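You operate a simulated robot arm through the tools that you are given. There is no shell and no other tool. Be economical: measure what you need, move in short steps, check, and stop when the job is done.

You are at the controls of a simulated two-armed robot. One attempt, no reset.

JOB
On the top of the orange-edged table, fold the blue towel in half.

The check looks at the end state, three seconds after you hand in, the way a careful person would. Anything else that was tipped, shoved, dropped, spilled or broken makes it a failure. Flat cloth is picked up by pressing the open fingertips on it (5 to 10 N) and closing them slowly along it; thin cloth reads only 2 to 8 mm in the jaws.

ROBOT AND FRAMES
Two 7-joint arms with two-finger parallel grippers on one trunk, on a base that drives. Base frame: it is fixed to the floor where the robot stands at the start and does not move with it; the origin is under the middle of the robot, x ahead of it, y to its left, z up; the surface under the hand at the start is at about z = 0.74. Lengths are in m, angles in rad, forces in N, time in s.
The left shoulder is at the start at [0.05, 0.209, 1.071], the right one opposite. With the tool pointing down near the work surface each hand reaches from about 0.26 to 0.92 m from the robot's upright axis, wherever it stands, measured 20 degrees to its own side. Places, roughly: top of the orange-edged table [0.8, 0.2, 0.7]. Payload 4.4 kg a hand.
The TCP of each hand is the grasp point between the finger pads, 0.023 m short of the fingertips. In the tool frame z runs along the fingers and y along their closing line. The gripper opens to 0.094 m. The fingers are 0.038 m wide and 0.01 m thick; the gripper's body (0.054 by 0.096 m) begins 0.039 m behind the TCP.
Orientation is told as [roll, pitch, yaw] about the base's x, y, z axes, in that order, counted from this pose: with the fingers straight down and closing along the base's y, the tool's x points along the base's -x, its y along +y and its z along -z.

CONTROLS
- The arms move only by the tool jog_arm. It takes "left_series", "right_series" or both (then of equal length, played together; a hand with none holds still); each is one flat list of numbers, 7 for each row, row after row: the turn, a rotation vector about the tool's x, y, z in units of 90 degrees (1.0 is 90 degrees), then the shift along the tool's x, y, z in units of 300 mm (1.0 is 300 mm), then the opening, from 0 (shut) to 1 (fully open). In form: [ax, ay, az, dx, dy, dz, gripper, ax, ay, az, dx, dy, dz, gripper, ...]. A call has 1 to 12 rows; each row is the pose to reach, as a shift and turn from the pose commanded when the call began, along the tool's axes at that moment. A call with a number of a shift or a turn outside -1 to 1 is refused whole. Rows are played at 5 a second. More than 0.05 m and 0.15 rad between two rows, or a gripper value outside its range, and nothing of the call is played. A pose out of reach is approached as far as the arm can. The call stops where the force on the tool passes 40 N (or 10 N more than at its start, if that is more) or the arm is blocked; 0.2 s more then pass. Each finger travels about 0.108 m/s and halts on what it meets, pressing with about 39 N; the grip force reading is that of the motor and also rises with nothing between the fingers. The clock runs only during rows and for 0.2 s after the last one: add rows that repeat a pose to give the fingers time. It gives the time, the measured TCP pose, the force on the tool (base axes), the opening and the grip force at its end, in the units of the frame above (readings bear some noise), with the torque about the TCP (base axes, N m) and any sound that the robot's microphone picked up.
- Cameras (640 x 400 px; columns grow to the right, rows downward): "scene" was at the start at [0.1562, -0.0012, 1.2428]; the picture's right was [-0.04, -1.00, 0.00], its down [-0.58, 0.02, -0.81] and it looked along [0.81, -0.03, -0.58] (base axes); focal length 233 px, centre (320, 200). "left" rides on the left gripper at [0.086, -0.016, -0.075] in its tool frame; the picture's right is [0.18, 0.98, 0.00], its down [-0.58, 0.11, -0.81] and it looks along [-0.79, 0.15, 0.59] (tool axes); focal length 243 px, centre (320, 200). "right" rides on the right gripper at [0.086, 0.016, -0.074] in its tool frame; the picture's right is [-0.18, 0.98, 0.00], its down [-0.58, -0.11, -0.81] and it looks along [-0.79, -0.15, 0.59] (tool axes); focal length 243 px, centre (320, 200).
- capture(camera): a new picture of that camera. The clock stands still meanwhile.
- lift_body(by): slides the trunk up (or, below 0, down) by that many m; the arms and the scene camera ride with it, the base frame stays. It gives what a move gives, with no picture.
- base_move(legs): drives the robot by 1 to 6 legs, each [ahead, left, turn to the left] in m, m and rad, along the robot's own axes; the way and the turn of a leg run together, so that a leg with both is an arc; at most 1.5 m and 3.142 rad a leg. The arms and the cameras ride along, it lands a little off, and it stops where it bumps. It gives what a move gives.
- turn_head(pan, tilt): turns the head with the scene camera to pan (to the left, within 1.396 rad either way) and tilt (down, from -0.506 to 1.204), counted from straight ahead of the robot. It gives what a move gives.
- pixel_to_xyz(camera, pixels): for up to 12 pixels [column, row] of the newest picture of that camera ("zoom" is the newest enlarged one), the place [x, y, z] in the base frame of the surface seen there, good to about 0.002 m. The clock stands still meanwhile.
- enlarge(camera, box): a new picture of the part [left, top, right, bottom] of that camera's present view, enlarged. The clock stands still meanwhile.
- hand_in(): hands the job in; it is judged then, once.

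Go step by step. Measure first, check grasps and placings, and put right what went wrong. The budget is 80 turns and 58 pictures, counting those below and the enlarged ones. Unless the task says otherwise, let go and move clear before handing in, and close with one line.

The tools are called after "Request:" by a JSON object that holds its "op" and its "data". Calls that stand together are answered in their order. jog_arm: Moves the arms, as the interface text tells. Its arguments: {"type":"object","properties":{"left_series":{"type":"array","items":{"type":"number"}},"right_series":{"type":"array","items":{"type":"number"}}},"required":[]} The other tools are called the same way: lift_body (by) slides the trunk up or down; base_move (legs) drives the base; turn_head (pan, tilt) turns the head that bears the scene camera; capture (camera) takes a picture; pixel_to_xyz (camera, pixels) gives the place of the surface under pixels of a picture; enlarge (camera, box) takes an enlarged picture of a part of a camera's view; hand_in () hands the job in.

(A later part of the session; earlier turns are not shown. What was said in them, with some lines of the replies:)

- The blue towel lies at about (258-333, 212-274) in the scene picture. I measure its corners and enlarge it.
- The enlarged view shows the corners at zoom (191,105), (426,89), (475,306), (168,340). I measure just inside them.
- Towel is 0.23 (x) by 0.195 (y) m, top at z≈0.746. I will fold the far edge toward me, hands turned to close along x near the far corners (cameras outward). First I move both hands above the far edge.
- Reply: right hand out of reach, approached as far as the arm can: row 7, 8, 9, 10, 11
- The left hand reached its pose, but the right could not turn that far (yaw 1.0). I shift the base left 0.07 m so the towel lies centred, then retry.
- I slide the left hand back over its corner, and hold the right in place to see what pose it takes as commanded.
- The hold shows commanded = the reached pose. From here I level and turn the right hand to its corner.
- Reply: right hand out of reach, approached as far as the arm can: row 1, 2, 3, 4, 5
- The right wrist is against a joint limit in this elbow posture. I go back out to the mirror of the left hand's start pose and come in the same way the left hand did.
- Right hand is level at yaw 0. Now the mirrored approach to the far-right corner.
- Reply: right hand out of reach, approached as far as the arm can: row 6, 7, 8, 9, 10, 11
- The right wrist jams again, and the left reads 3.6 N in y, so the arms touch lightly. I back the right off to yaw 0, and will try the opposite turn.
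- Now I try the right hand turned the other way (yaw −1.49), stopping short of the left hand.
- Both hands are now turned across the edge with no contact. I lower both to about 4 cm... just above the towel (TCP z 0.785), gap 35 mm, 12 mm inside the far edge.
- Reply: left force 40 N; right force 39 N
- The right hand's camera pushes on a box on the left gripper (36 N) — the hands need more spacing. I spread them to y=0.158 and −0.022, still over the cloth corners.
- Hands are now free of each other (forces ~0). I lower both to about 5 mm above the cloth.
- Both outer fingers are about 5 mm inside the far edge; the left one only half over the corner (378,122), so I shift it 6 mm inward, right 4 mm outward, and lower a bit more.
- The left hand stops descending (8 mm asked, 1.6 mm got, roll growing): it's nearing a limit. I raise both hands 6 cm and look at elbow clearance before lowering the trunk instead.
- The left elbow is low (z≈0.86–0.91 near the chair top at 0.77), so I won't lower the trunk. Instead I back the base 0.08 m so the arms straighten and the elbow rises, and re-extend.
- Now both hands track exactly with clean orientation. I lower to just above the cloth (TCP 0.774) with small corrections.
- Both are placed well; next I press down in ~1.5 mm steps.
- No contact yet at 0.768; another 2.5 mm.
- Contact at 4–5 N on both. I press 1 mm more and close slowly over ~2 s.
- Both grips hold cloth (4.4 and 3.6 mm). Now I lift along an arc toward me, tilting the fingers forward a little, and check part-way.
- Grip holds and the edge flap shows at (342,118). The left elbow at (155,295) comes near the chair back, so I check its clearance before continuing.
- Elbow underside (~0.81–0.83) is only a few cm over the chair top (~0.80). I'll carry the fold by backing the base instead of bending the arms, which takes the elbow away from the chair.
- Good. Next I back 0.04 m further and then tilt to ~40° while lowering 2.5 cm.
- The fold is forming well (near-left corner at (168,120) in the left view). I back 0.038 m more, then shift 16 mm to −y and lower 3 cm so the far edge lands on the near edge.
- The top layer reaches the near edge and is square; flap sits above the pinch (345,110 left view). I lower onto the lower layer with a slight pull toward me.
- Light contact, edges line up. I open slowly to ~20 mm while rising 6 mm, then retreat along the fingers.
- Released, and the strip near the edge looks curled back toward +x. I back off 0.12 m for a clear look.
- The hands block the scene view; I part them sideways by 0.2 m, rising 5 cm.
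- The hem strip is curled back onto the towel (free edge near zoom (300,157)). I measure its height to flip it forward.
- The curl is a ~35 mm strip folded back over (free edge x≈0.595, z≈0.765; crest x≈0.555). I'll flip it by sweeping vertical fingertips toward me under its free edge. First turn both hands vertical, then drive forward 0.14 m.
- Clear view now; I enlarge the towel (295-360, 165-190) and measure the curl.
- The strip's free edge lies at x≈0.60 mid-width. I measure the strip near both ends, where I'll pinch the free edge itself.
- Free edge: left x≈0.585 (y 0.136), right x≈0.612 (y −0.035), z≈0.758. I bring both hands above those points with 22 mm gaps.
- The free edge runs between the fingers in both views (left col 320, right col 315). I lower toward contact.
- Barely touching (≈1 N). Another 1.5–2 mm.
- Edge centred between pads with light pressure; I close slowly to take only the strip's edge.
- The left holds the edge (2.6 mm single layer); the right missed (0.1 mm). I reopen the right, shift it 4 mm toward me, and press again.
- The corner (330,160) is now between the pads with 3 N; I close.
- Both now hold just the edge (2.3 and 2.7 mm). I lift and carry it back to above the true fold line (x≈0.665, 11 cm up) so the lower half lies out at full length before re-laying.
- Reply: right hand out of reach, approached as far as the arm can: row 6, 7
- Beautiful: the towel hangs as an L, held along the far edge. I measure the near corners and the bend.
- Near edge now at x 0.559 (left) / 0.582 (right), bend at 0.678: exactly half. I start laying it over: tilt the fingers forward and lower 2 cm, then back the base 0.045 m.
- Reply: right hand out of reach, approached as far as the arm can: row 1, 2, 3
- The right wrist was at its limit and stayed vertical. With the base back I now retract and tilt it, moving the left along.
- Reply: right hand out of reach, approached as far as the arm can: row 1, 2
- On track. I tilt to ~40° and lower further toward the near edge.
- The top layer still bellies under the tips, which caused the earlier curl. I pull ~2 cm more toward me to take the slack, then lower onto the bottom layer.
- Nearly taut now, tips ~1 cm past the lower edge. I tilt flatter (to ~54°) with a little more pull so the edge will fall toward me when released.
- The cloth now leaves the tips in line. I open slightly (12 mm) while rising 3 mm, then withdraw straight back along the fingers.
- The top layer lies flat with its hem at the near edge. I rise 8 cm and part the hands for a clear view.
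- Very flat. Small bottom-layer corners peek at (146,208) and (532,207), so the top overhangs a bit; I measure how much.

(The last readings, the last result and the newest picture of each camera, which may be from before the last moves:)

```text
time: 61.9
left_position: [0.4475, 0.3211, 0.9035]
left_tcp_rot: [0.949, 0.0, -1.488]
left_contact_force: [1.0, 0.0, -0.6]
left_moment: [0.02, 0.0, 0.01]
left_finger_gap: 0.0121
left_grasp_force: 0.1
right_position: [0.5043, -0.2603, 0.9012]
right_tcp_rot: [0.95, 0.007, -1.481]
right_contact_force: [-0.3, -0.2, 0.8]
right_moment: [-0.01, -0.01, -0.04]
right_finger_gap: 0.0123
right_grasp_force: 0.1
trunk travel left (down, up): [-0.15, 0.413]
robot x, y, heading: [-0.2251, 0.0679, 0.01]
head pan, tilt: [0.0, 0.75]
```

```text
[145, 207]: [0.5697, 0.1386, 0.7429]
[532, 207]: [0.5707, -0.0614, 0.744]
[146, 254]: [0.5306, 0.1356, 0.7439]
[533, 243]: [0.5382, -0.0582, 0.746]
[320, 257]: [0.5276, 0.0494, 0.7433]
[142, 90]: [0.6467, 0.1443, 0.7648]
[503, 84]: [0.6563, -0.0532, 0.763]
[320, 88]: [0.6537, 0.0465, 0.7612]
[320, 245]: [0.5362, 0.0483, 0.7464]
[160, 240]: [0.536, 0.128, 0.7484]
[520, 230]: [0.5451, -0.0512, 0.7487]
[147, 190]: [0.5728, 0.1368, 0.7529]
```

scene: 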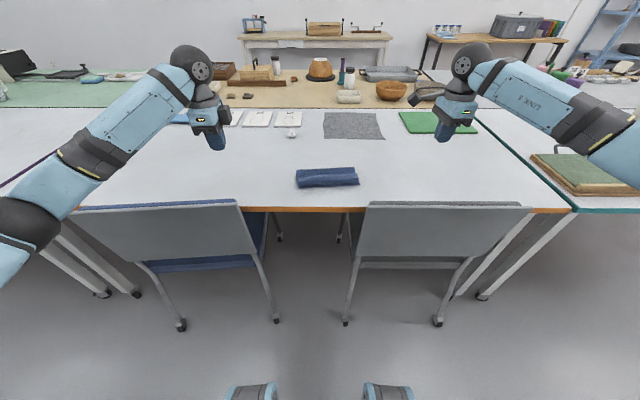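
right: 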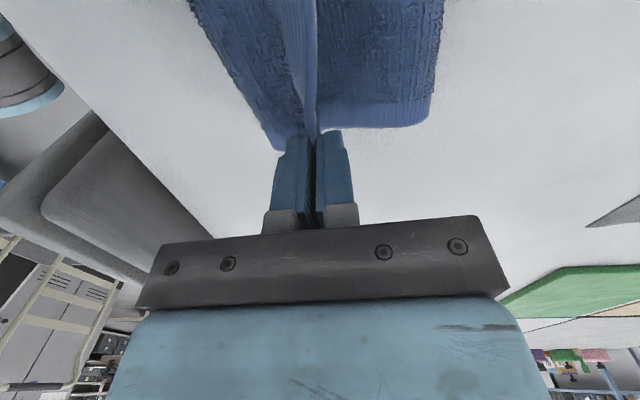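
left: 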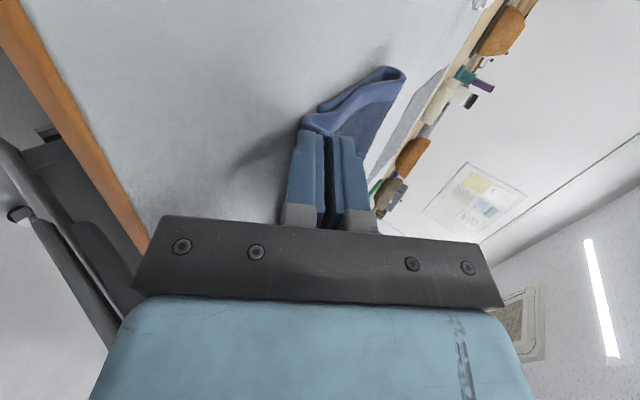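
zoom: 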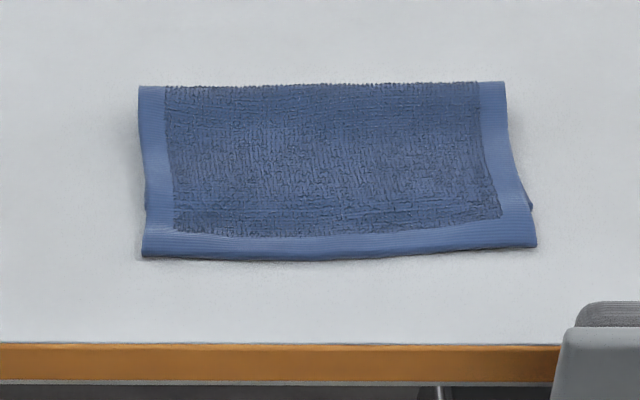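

The top overhangs the lower edge by ~35 mm (0.532 vs 0.570), with the fold at 0.655, so it isn't truly halved. I'll press closed vertical fingertips on the overhanging hem and slide it ~25 mm away from me. First I position the hands above it.

Request:
{"op": "jog_arm", "data": {"left_series": [0.0755, 0, 0, -0.0805, -0.0195, 0.0539, 0, 0.151, 0, 0, -0.161, -0.039, 0.1078, 0, 0.2265, 0, 0, -0.2415, -0.0585, 0.1616, 0, 0.302, 0, 0, -0.322, -0.078, 0.2155, 0, 0.3775, 0, 0, -0.4025, -0.0975, 0.2694, 0, 0.453, 0, 0, -0.483, -0.117, 0.3233, 0, 0.5285, 0, 0, -0.5635, -0.1365, 0.3771, 0, 0.604, 0, 0, -0.644, -0.156, 0.431, 0, 0.604, 0, 0, -0.644, -0.156, 0.431, 0], "right_series": [0.0755, 0, 0, 0.0876, -0.022, 0.0486, 0, 0.151, 0, 0, 0.1753, -0.044, 0.0973, 0, 0.2265, 0, 0, 0.2629, -0.066, 0.1459, 0, 0.302, 0, 0, 0.3505, -0.088, 0.1945, 0, 0.3775, 0, 0, 0.4381, -0.11, 0.2431, 0, 0.453, 0, 0, 0.5258, -0.132, 0.2918, 0, 0.5285, 0, 0, 0.6134, -0.154, 0.3404, 0, 0.604, 0, 0, 0.701, -0.176, 0.389, 0, 0.604, 0, 0, 0.701, -0.176, 0.389, 0]}}

```text
time: 63.9
left_position: [0.5421, 0.1315, 0.7921]
left_tcp_rot: [0.0, 0.0, -1.487]
left_contact_force: [0.5, 0.1, 0.1]
left_moment: [0.02, 0.01, 0.02]
left_finger_gap: 0.0
left_grasp_force: 38.8
right_position: [0.5495, -0.0413, 0.7918]
right_tcp_rot: [-0.002, 0.007, -1.481]
right_contact_force: [0.4, 0.2, -0.1]
right_moment: [0.0, -0.02, 0.0]
right_finger_gap: 0.0
right_grasp_force: 38.7
trunk travel left (down, up): [-0.15, 0.413]
robot x, y, heading: [-0.2237, 0.0682, -0.001]
head pan, tilt: [0.0, 0.75]
```

In place; lowering to touch.

Request:
{"op": "jog_arm", "data": {"left_series": [0, 0, 0, 0, 0, 0.04, 0, 0, 0, 0, 0, 0, 0.075, 0, 0, 0, 0, 0, 0, 0.082, 0, 0, 0, 0, 0, 0, 0.082, 0], "right_series": [0, 0, 0, 0, 0, 0.04, 0, 0, 0, 0, 0, 0, 0.075, 0, 0, 0, 0, 0, 0, 0.081, 0, 0, 0, 0, 0, 0, 0.081, 0]}}

```text
time: 64.9
left_position: [0.5408, 0.1337, 0.7668]
left_tcp_rot: [0.001, -0.001, -1.487]
left_contact_force: [1.0, -0.3, 3.7]
left_moment: [-0.09, -0.03, 0.05]
left_finger_gap: 0.0
left_grasp_force: 38.6
right_position: [0.5499, -0.0434, 0.7678]
right_tcp_rot: [0.0, 0.007, -1.481]
right_contact_force: [0.3, -0.3, 2.2]
right_moment: [0.01, -0.03, -0.01]
right_finger_gap: 0.0001
right_grasp_force: 39.1
trunk travel left (down, up): [-0.15, 0.413]
robot x, y, heading: [-0.2291, 0.0678, 0.003]
head pan, tilt: [0.0, 0.75]
```

Light contact (3.7 and 2.2 N). I slide both 22 mm away from me, then lift off.

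Request:
{"op": "jog_arm", "data": {"left_series": [0, 0, 0, 0, 0.012, 0, 0, 0, 0, 0, 0, 0.024, 0, 0, 0, 0, 0, 0, 0.036, 0, 0, 0, 0, 0, 0, 0.048, 0, 0, 0, 0, 0, 0, 0.06, 0, 0, 0, 0, 0, 0, 0.073, 0, 0, 0, 0, 0, 0, 0.073, 0, 0], "right_series": [0, 0, 0, 0, 0.012, 0.002, 0, 0, 0, 0, 0, 0.024, 0.002, 0, 0, 0, 0, 0, 0.036, 0.002, 0, 0, 0, 0, 0, 0.048, 0.002, 0, 0, 0, 0, 0, 0.06, 0.002, 0, 0, 0, 0, 0, 0.073, 0.002, 0, 0, 0, 0, 0, 0.073, 0.002, 0]}}

Request:
{"op": "capture", "data": {"camera": "left"}}

```text
time: 66.5
left_position: [0.5632, 0.1364, 0.7665]
left_tcp_rot: [0.003, 0.001, -1.485]
left_contact_force: [-1.4, -0.3, 8.9]
left_moment: [-0.11, 0.02, -0.03]
left_finger_gap: 0.0
left_grasp_force: 39.2
right_position: [0.5715, -0.0414, 0.7682]
right_tcp_rot: [0.001, 0.006, -1.482]
right_contact_force: [0.1, -0.3, 2.0]
right_moment: [0.01, 0.0, -0.01]
right_finger_gap: 0.0
right_grasp_force: 38.7
trunk travel left (down, up): [-0.15, 0.413]
robot x, y, heading: [-0.2255, 0.07, 0.009]
head pan, tilt: [0.0, 0.75]
```

```text
4 pictures are left
```

left: 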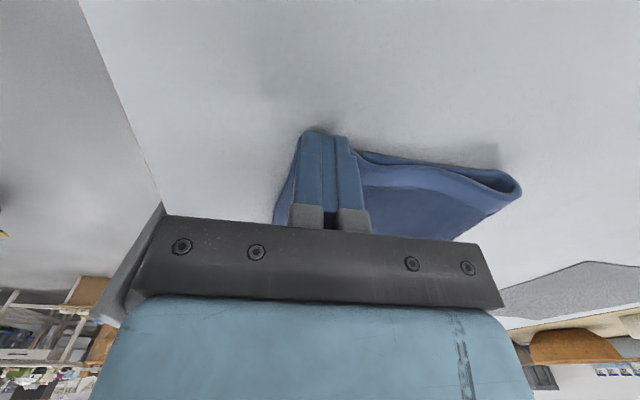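

The hem slid with the fingers. I measure from this same left view: hem (297,140), lower corner (358,152), fold (515,188).

Request:
{"op": "pixel_to_xyz", "data": {"camera": "left", "pixels": [[296, 150], [285, 190], [280, 210], [357, 153], [362, 155], [375, 155], [400, 158], [420, 166], [515, 188], [480, 210], [375, 165], [400, 200]]}}

```text
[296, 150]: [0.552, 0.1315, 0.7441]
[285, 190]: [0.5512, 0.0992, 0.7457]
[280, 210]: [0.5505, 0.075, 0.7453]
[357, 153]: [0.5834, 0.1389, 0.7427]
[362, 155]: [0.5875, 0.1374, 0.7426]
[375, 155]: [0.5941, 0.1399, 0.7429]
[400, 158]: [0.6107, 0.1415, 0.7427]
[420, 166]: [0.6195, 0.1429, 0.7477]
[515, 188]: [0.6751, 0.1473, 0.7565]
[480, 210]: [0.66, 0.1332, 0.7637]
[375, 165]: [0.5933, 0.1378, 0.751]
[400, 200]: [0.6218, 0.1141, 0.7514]
```

Top edge 0.551, fold 0.675: still ~25 mm long on top. I'll redo the lay with a better start: pinch the overhanging hem again (it lies single-layer on the table) in one sequence.

Request:
{"op": "jog_arm", "data": {"left_series": [0, 0, 0, 0, 0, -0.06, 0, 0, 0, 0, 0, -0.034, -0.06, 0.1, 0, 0, 0, 0, -0.034, -0.04, 0.22, 0, 0, 0, 0, -0.034, -0.015, 0.22, 0, 0, 0, 0, -0.034, 0, 0.22, 0, 0, 0, 0, -0.034, 0, 0.18, 0, 0, 0, 0, -0.034, 0, 0.14, 0, 0, 0, 0, -0.034, 0, 0.1, 0, 0, 0, 0, -0.034, 0, 0.06, 0, 0, 0, 0, -0.034, 0, 0, 0, 0, 0, 0, -0.034, 0, 0, 0, 0, 0, 0, -0.034, -0.05, 0], "right_series": [0, 0, 0, 0, 0, -0.06, 0, 0, 0, 0, 0, -0.032, -0.06, 0.1, 0, 0, 0, 0, -0.032, -0.04, 0.22, 0, 0, 0, 0, -0.032, -0.015, 0.22, 0, 0, 0, 0, -0.032, 0.003, 0.22, 0, 0, 0, 0, -0.032, 0.003, 0.18, 0, 0, 0, 0, -0.032, 0.003, 0.14, 0, 0, 0, 0, -0.032, 0.003, 0.1, 0, 0, 0, 0, -0.032, 0.003, 0.06, 0, 0, 0, 0, -0.032, 0.003, 0, 0, 0, 0, 0, -0.032, 0.003, 0, 0, 0, 0, 0, -0.032, -0.05, 0]}}

```text
time: 69.1
left_position: [0.5523, 0.1355, 0.7808]
left_tcp_rot: [0.0, 0.001, -1.485]
left_contact_force: [-0.2, 0.1, 0.4]
left_moment: [0.01, -0.04, -0.06]
left_finger_gap: 0.0026
left_grasp_force: 39.1
right_position: [0.5615, -0.043, 0.7811]
right_tcp_rot: [-0.001, 0.007, -1.483]
right_contact_force: [0.1, 1.2, 0.4]
right_moment: [0.02, -0.02, -0.01]
right_finger_gap: 0.0026
right_grasp_force: 38.9
trunk travel left (down, up): [-0.15, 0.413]
robot x, y, heading: [-0.2238, 0.0697, 0.006]
head pan, tilt: [0.0, 0.75]
```

Both hold a single layer (2.6 mm). I lift 8.5 cm with some forward travel, then drive forward 0.095 m to unroll the fold.

Request:
{"op": "jog_arm", "data": {"left_series": [0, 0, 0, 0, 0.01, -0.1, 0, 0, 0, 0, 0, 0.04, -0.2, 0, 0, 0, 0, 0, 0.1, -0.29, 0], "right_series": [0, 0, 0, 0, 0.01, -0.1, 0, 0, 0, 0, 0, 0.04, -0.2, 0, 0, 0, 0, 0, 0.1, -0.29, 0]}}

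Request:
{"op": "base_move", "data": {"legs": [[0.095, 0, 0]]}}

Request:
{"op": "enlarge", "data": {"camera": "scene", "box": [256, 130, 384, 210]}}

```text
time: 69.9
left_position: [0.5816, 0.1378, 0.8665]
left_tcp_rot: [-0.001, -0.001, -1.487]
left_contact_force: [-0.7, -1.0, -0.1]
left_moment: [0.01, 0.01, 0.0]
left_finger_gap: 0.0023
left_grasp_force: 38.9
right_position: [0.5922, -0.0406, 0.8682]
right_tcp_rot: [0.0, 0.007, -1.483]
right_contact_force: [0.6, -0.2, 0.1]
right_moment: [-0.02, 0.03, -0.01]
right_finger_gap: 0.0025
right_grasp_force: 39.2
trunk travel left (down, up): [-0.15, 0.413]
robot x, y, heading: [-0.2214, 0.0691, 0.004]
head pan, tilt: [0.0, 0.75]
```

```text
time: 71.1
left_position: [0.6767, 0.1378, 0.8636]
left_tcp_rot: [-0.002, 0.001, -1.484]
left_contact_force: [0.5, -0.5, -0.2]
left_moment: [-0.02, -0.04, -0.03]
left_finger_gap: 0.0024
left_grasp_force: 39.2
right_position: [0.6868, -0.0403, 0.8652]
right_tcp_rot: [-0.001, 0.006, -1.483]
right_contact_force: [-0.5, -0.2, -0.8]
right_moment: [0.03, 0.03, 0.0]
right_finger_gap: 0.0027
right_grasp_force: 38.8
trunk travel left (down, up): [-0.15, 0.413]
robot x, y, heading: [-0.1354, 0.0707, 0.01]
head pan, tilt: [0.0, 0.75]
```

```text
5.00 times, centred on (320, 170) of scene
```

zoom: 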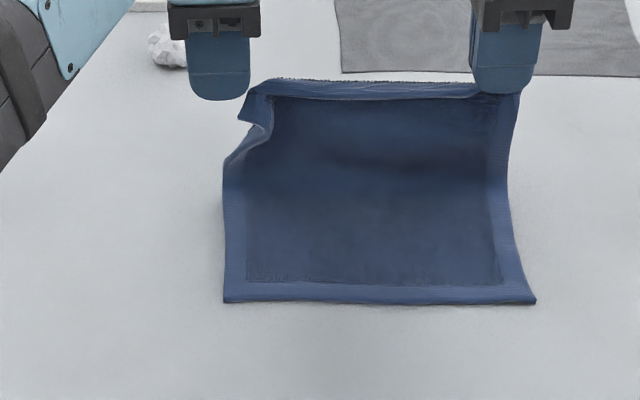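

The L is up again; left corner droops at (240,118) beside the finger. I measure the layout.

Request:
{"op": "pixel_to_xyz", "data": {"camera": "zoom", "pixels": [[228, 300], [532, 300], [380, 300], [380, 250], [380, 200], [380, 170], [380, 140], [380, 100], [242, 118], [258, 92], [230, 165], [265, 125]]}}

```text
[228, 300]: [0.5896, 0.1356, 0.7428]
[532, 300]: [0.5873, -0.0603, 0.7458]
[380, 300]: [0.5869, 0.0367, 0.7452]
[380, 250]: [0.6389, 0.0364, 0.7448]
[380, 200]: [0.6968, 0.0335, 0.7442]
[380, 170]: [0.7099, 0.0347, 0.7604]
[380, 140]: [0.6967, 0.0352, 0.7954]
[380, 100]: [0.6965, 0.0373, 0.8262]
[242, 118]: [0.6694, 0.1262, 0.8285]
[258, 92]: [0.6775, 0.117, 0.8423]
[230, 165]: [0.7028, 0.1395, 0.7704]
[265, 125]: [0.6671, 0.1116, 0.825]
```

Near edge is at 0.588 and straight; bend 0.708. I move 1.5 cm farther out and 1.5 cm down to put the bend near 0.72 (allowing for pull-back), then start backing.

Request:
{"op": "jog_arm", "data": {"left_series": [0, 0, 0, 0, 0.025, 0.01, 0, 0, 0, 0, 0, 0.05, 0.025, 0, 0, 0, 0, 0, 0.05, 0.05, 0], "right_series": [0, 0, 0, 0, 0.02, 0.01, 0, 0, 0, 0, 0, 0.04, 0.025, 0, 0, 0, 0, 0, 0.04, 0.05, 0]}}

Request:
{"op": "base_move", "data": {"legs": [[-0.04, 0, 0]]}}

```text
time: 71.9
left_position: [0.6897, 0.1393, 0.8506]
left_tcp_rot: [0.001, -0.001, -1.485]
left_contact_force: [0.5, 0.7, 0.6]
left_moment: [-0.01, -0.01, -0.05]
left_finger_gap: 0.0023
left_grasp_force: 38.5
right_position: [0.6975, -0.039, 0.8513]
right_tcp_rot: [-0.001, 0.007, -1.482]
right_contact_force: [0.3, 1.1, 0.4]
right_moment: [0.0, 0.01, -0.01]
right_finger_gap: 0.0026
right_grasp_force: 39.3
trunk travel left (down, up): [-0.15, 0.413]
robot x, y, heading: [-0.1285, 0.0659, 0.007]
head pan, tilt: [0.0, 0.75]
```

```text
time: 72.7
left_position: [0.6501, 0.1397, 0.8525]
left_tcp_rot: [0.003, -0.002, -1.484]
left_contact_force: [0.4, -1.8, 0.2]
left_moment: [-0.01, 0.01, -0.04]
left_finger_gap: 0.0023
left_grasp_force: 39.1
right_position: [0.6573, -0.039, 0.8533]
right_tcp_rot: [0.001, 0.006, -1.481]
right_contact_force: [-0.5, 0.3, 0.0]
right_moment: [0.06, -0.01, 0.02]
right_finger_gap: 0.003
right_grasp_force: 38.9
trunk travel left (down, up): [-0.15, 0.413]
robot x, y, heading: [-0.1754, 0.0684, 0.007]
head pan, tilt: [0.0, 0.75]
```

Next, tilt both to ~40° while coming in and down to tip ≈ (0.61, 0.785).

Request:
{"op": "jog_arm", "data": {"left_series": [-0.073, 0, 0, 0, -0.03, 0.02, 0, -0.147, 0, 0, 0, -0.06, 0.045, 0, -0.22, 0, 0, 0, -0.09, 0.075, 0, -0.293, 0, 0, 0, -0.12, 0.105, 0, -0.367, 0, 0, 0, -0.15, 0.135, 0, -0.44, 0, 0, 0, -0.182, 0.164, 0], "right_series": [-0.073, 0, 0, 0, -0.034, 0.02, 0, -0.147, 0, 0, 0, -0.068, 0.045, 0, -0.22, 0, 0, 0, -0.102, 0.075, 0, -0.293, 0, 0, 0, -0.136, 0.105, 0, -0.367, 0, 0, 0, -0.17, 0.135, 0, -0.44, 0, 0, 0, -0.205, 0.166, 0]}}

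```text
time: 74.1
left_position: [0.5976, 0.1351, 0.8032]
left_tcp_rot: [0.693, 0.001, -1.486]
left_contact_force: [-0.6, -0.9, -0.7]
left_moment: [-0.01, 0.01, 0.0]
left_finger_gap: 0.0023
left_grasp_force: 38.5
right_position: [0.5948, -0.0438, 0.8013]
right_tcp_rot: [0.694, 0.009, -1.481]
right_contact_force: [-0.2, -0.3, -0.1]
right_moment: [0.01, 0.08, 0.0]
right_finger_gap: 0.0027
right_grasp_force: 38.8
trunk travel left (down, up): [-0.15, 0.413]
robot x, y, heading: [-0.1723, 0.0708, 0.006]
head pan, tilt: [0.0, 0.75]
```

Tips are at (0.61, 0.785). I flatten the tilt to ~54° and lower the tips to (0.60, 0.758).

Request:
{"op": "jog_arm", "data": {"left_series": [-0.055, 0, 0, 0, -0.036, 0.012, 0, -0.11, 0, 0, 0, -0.072, 0.03, 0, -0.164, 0, 0, 0, -0.109, 0.048, 0, -0.164, 0, 0, 0, -0.109, 0.048, 0], "right_series": [-0.055, 0, 0, 0, -0.032, 0.012, 0, -0.11, 0, 0, 0, -0.065, 0.03, 0, -0.164, 0, 0, 0, -0.097, 0.049, 0, -0.164, 0, 0, 0, -0.097, 0.049, 0]}}

Request:
{"op": "capture", "data": {"camera": "left"}}

```text
time: 75.1
left_position: [0.58, 0.1346, 0.7688]
left_tcp_rot: [0.95, 0.0, -1.485]
left_contact_force: [-1.3, 0.4, -1.4]
left_moment: [0.0, 0.0, -0.01]
left_finger_gap: 0.0
left_grasp_force: 38.9
right_position: [0.5838, -0.0449, 0.7711]
right_tcp_rot: [0.95, 0.006, -1.483]
right_contact_force: [0.1, -0.3, 0.3]
right_moment: [-0.04, 0.08, 0.02]
right_finger_gap: 0.0023
right_grasp_force: 38.8
trunk travel left (down, up): [-0.15, 0.413]
robot x, y, heading: [-0.1691, 0.0698, 0.005]
head pan, tilt: [0.0, 0.75]
```

```text
2 pictures are left
```

left: 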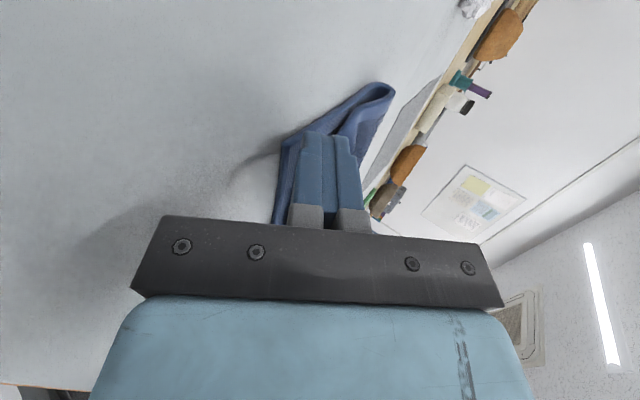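

The left grip slipped off at the end (gap 0), the right still holds. I release the right the same way, withdraw both, and part the hands for one clear look.

Request:
{"op": "jog_arm", "data": {"left_series": [0, 0, 0, 0, 0.004, -0.006, 0, 0, 0, 0, 0, 0.008, -0.015, 0, 0, 0, 0, 0, 0.008, -0.015, 0, 0, 0, 0, 0, 0.008, -0.03, 0, 0, 0, 0, 0, 0.008, -0.06, 0, 0, 0, 0, 0, 0.008, -0.09, 0, 0, 0, 0, 0, 0.008, -0.13, 0, 0, 0, 0, 0, 0.008, -0.2, 0, 0, 0, 0, 0, 0.008, -0.28, 0], "right_series": [0, 0, 0, 0, 0.004, -0.003, 0.06, 0, 0, 0, 0, 0.008, -0.006, 0.13, 0, 0, 0, 0, 0.008, -0.006, 0.13, 0, 0, 0, 0, 0.008, -0.03, 0.13, 0, 0, 0, 0, 0.008, -0.06, 0.13, 0, 0, 0, 0, 0.008, -0.09, 0.13, 0, 0, 0, 0, 0.008, -0.13, 0.13, 0, 0, 0, 0, 0.008, -0.2, 0.13, 0, 0, 0, 0, 0.008, -0.28, 0.13]}}

Request:
{"op": "jog_arm", "data": {"left_series": [0, 0, 0, 0, 0.108, -0.078, 0, 0, 0, 0, 0, 0.217, -0.155, 0, 0, 0, 0, 0.13, 0.217, -0.155, 0, 0, 0, 0, 0.26, 0.217, -0.155, 0, 0, 0, 0, 0.4, 0.217, -0.155, 0, 0, 0, 0, 0.53, 0.217, -0.155, 0, 0, 0, 0, 0.667, 0.217, -0.155, 0], "right_series": [0, 0, 0, 0, 0.108, -0.078, 0.13, 0, 0, 0, 0, 0.217, -0.155, 0.13, 0, 0, 0, -0.13, 0.217, -0.155, 0.13, 0, 0, 0, -0.26, 0.217, -0.155, 0.13, 0, 0, 0, -0.4, 0.217, -0.155, 0.13, 0, 0, 0, -0.53, 0.217, -0.155, 0.13, 0, 0, 0, -0.667, 0.217, -0.155, 0.13]}}

Request:
{"op": "enlarge", "data": {"camera": "scene", "box": [272, 140, 384, 210]}}

```text
time: 77.1
left_position: [0.513, 0.1272, 0.8203]
left_tcp_rot: [0.948, -0.001, -1.483]
left_contact_force: [-0.2, -0.7, 0.2]
left_moment: [0.05, -0.01, -0.01]
left_finger_gap: 0.0
left_grasp_force: 39.2
right_position: [0.5187, -0.0529, 0.8231]
right_tcp_rot: [0.949, 0.007, -1.483]
right_contact_force: [0.1, 0.7, -0.6]
right_moment: [-0.03, 0.02, 0.02]
right_finger_gap: 0.0123
right_grasp_force: 0.1
trunk travel left (down, up): [-0.15, 0.413]
robot x, y, heading: [-0.1707, 0.07, 0.012]
head pan, tilt: [0.0, 0.75]
```

```text
time: 78.7
left_position: [0.4969, 0.3262, 0.901]
left_tcp_rot: [0.95, -0.002, -1.485]
left_contact_force: [-0.2, 0.0, -0.2]
left_moment: [-0.01, 0.01, -0.05]
left_finger_gap: 0.0
left_grasp_force: 39.1
right_position: [0.5351, -0.2522, 0.9021]
right_tcp_rot: [0.95, 0.007, -1.482]
right_contact_force: [-0.4, -0.1, 0.5]
right_moment: [0.02, 0.02, -0.01]
right_finger_gap: 0.0123
right_grasp_force: 0.0
trunk travel left (down, up): [-0.15, 0.413]
robot x, y, heading: [-0.171, 0.0705, 0.008]
head pan, tilt: [0.0, 0.75]
```

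```text
5.71 times, centred on (328, 175) of scene
```

zoom: 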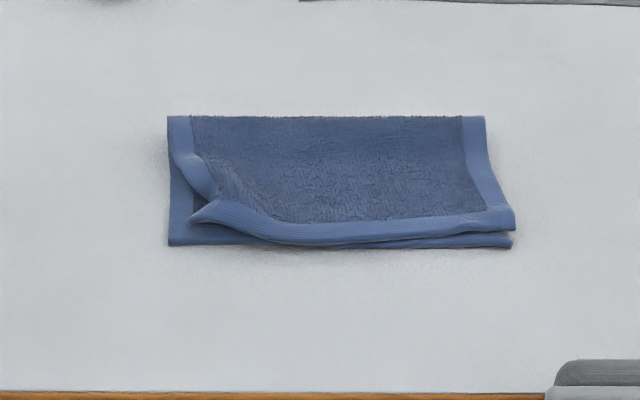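

Excellent: the halves line up on the right and middle; only the top-left corner is buckled inward (tip at (193,218) instead of (170,243)). I measure it to straighten it.

Request:
{"op": "pixel_to_xyz", "data": {"camera": "zoom", "pixels": [[194, 217], [205, 213], [218, 208], [212, 195], [200, 180], [190, 165], [230, 230], [260, 235], [172, 243], [174, 150], [510, 228], [510, 243]]}}

```text
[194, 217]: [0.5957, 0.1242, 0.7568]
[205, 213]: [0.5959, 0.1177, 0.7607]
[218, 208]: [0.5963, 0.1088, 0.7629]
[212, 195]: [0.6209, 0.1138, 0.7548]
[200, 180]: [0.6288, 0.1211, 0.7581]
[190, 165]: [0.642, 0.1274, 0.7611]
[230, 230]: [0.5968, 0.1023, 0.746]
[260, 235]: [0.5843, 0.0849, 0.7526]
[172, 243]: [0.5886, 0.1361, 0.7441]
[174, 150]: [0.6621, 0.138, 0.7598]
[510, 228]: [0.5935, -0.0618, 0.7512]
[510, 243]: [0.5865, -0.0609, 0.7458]
```

The corner needs ~2 cm of smoothing outward. I bring the left hand, closed and vertical, above the top layer at (0.607, 0.085).

Request:
{"op": "jog_arm", "data": {"left_series": [0.0756, 0, 0, -0.104, -0.0178, 0.0583, 0, 0.1513, 0, 0, -0.208, -0.0355, 0.1165, 0, 0.2269, 0, 0, -0.312, -0.0533, 0.1748, 0, 0.3025, 0, 0, -0.416, -0.071, 0.233, 0, 0.3781, 0, 0, -0.52, -0.0888, 0.2913, 0, 0.4538, 0, 0, -0.624, -0.1065, 0.3495, 0, 0.5294, 0, 0, -0.728, -0.1243, 0.4078, 0, 0.605, 0, 0, -0.832, -0.142, 0.466, 0, 0.605, 0, 0, -0.832, -0.142, 0.466, 0]}}

```text
time: 80.7
left_position: [0.6067, 0.0876, 0.7852]
left_tcp_rot: [-0.002, -0.001, -1.486]
left_contact_force: [-0.3, 0.4, -0.2]
left_moment: [0.02, -0.03, 0.0]
left_finger_gap: 0.0001
left_grasp_force: 38.8
right_position: [0.5358, -0.2497, 0.9013]
right_tcp_rot: [0.947, 0.008, -1.483]
right_contact_force: [-0.1, 0.6, -0.1]
right_moment: [-0.01, 0.01, 0.02]
right_finger_gap: 0.0122
right_grasp_force: 0.1
trunk travel left (down, up): [-0.15, 0.413]
robot x, y, heading: [-0.1693, 0.0671, 0.006]
head pan, tilt: [0.0, 0.75]
```

Request:
{"op": "jog_arm", "data": {"left_series": [0, 0, 0, 0, 0, 0.025, 0, 0, 0, 0, 0, 0, 0.04, 0, 0, 0, 0, 0, 0, 0.044, 0, 0, 0, 0, 0, 0, 0.044, 0]}}

```text
time: 81.7
left_position: [0.6073, 0.0859, 0.7706]
left_tcp_rot: [0.0, 0.0, -1.484]
left_contact_force: [1.4, 0.7, 4.8]
left_moment: [-0.03, 0.02, -0.04]
left_finger_gap: 0.0
left_grasp_force: 38.2
right_position: [0.535, -0.2502, 0.901]
right_tcp_rot: [0.95, 0.006, -1.481]
right_contact_force: [0.0, 0.8, -0.2]
right_moment: [0.0, -0.04, -0.02]
right_finger_gap: 0.012
right_grasp_force: 0.1
trunk travel left (down, up): [-0.15, 0.413]
robot x, y, heading: [-0.1699, 0.0717, 0.006]
head pan, tilt: [0.0, 0.75]
```

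Contact 4.8 N; I slide outward 3 cm toward the corner, then lift.

Request:
{"op": "jog_arm", "data": {"left_series": [0, 0, 0, 0.015, -0.002, 0, 0, 0, 0, 0, 0.03, -0.004, 0, 0, 0, 0, 0, 0.045, -0.006, 0, 0, 0, 0, 0, 0.06, -0.008, 0, 0, 0, 0, 0, 0.075, -0.01, 0, 0, 0, 0, 0, 0.09, -0.012, 0, 0, 0, 0, 0, 0.105, -0.014, 0, 0, 0, 0, 0, 0.105, -0.014, 0, 0, 0, 0, 0, 0.105, -0.014, -0.05, 0, 0, 0, 0, 0.105, -0.014, -0.15, 0, 0, 0, 0, 0.2, -0.014, -0.25, 0, 0, 0, 0, 0.35, -0.014, -0.3, 0]}}

Request:
{"op": "jog_arm", "data": {"left_series": [0, 0, 0, 0.15, -0.05, 0, 0, 0, 0, 0, 0.3, -0.1, 0, 0, 0, 0, 0, 0.45, -0.2, 0, 0]}}

Request:
{"op": "enlarge", "data": {"camera": "scene", "box": [272, 140, 384, 210]}}

Request:
{"op": "pixel_to_xyz", "data": {"camera": "zoom", "pixels": [[194, 217], [205, 213], [218, 208], [212, 195], [200, 180], [190, 165], [180, 230], [175, 240], [172, 243], [174, 150], [510, 228], [510, 243]]}}

```text
time: 84.3
left_position: [0.5949, 0.1924, 0.8653]
left_tcp_rot: [0.001, -0.002, -1.485]
left_contact_force: [-0.2, 0.2, 0.3]
left_moment: [0.0, 0.02, 0.02]
left_finger_gap: 0.0001
left_grasp_force: 38.4
right_position: [0.5357, -0.2496, 0.9017]
right_tcp_rot: [0.95, 0.006, -1.481]
right_contact_force: [0.5, -0.7, -0.3]
right_moment: [-0.02, 0.0, 0.0]
right_finger_gap: 0.0122
right_grasp_force: 0.1
trunk travel left (down, up): [-0.15, 0.413]
robot x, y, heading: [-0.1747, 0.0698, 0.005]
head pan, tilt: [0.0, 0.75]
```

```text
refused: row 3 steps farther than a row can; nothing moved
```

```text
5.71 times, centred on (328, 175) of scene
```

zoom: 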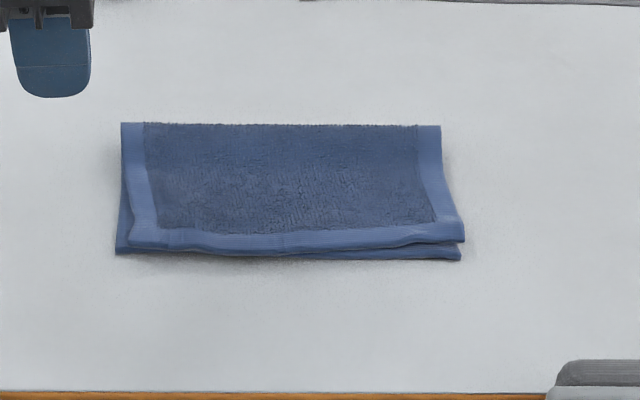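

```text
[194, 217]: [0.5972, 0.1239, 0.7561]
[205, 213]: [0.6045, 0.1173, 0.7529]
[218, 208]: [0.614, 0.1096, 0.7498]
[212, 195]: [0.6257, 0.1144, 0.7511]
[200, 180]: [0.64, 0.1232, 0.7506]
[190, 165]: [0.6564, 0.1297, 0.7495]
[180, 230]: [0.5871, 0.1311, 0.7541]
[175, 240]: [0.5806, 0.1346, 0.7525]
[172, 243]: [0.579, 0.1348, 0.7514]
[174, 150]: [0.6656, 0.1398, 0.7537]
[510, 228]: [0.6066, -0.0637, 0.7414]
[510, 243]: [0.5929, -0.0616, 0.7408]
```

The last picture shows the towel flat and halved: hems match within about 1 cm, and the corner at (130,240) has been straightened. Both hands are empty and clear of it, and nothing else has moved. I move the left hand a little farther off and hand in.

Request:
{"op": "jog_arm", "data": {"left_series": [0, 0, 0, 0.1, 0, -0.1, 0, 0, 0, 0, 0.2, 0, -0.2, 0]}}

Request:
{"op": "hand_in", "data": {}}

```text
time: 84.9
left_position: [0.5875, 0.2502, 0.9241]
left_tcp_rot: [-0.002, 0.001, -1.486]
left_contact_force: [0.7, 1.1, 0.2]
left_moment: [0.03, 0.0, -0.02]
left_finger_gap: 0.0
left_grasp_force: 39.2
right_position: [0.5344, -0.2504, 0.9016]
right_tcp_rot: [0.949, 0.007, -1.483]
right_contact_force: [-0.6, 1.5, -0.3]
right_moment: [0.01, -0.01, -0.02]
right_finger_gap: 0.012
right_grasp_force: 0.0
trunk travel left (down, up): [-0.15, 0.413]
robot x, y, heading: [-0.1732, 0.0712, 0.008]
head pan, tilt: [0.0, 0.75]
```

```text
The job is handed in.
```

The blue towel is folded in half and lying flat on the orange-edged table, with its edges matching to about 1 cm; it ended up a few centimetres from where it started, and both hands are empty and clear of it.
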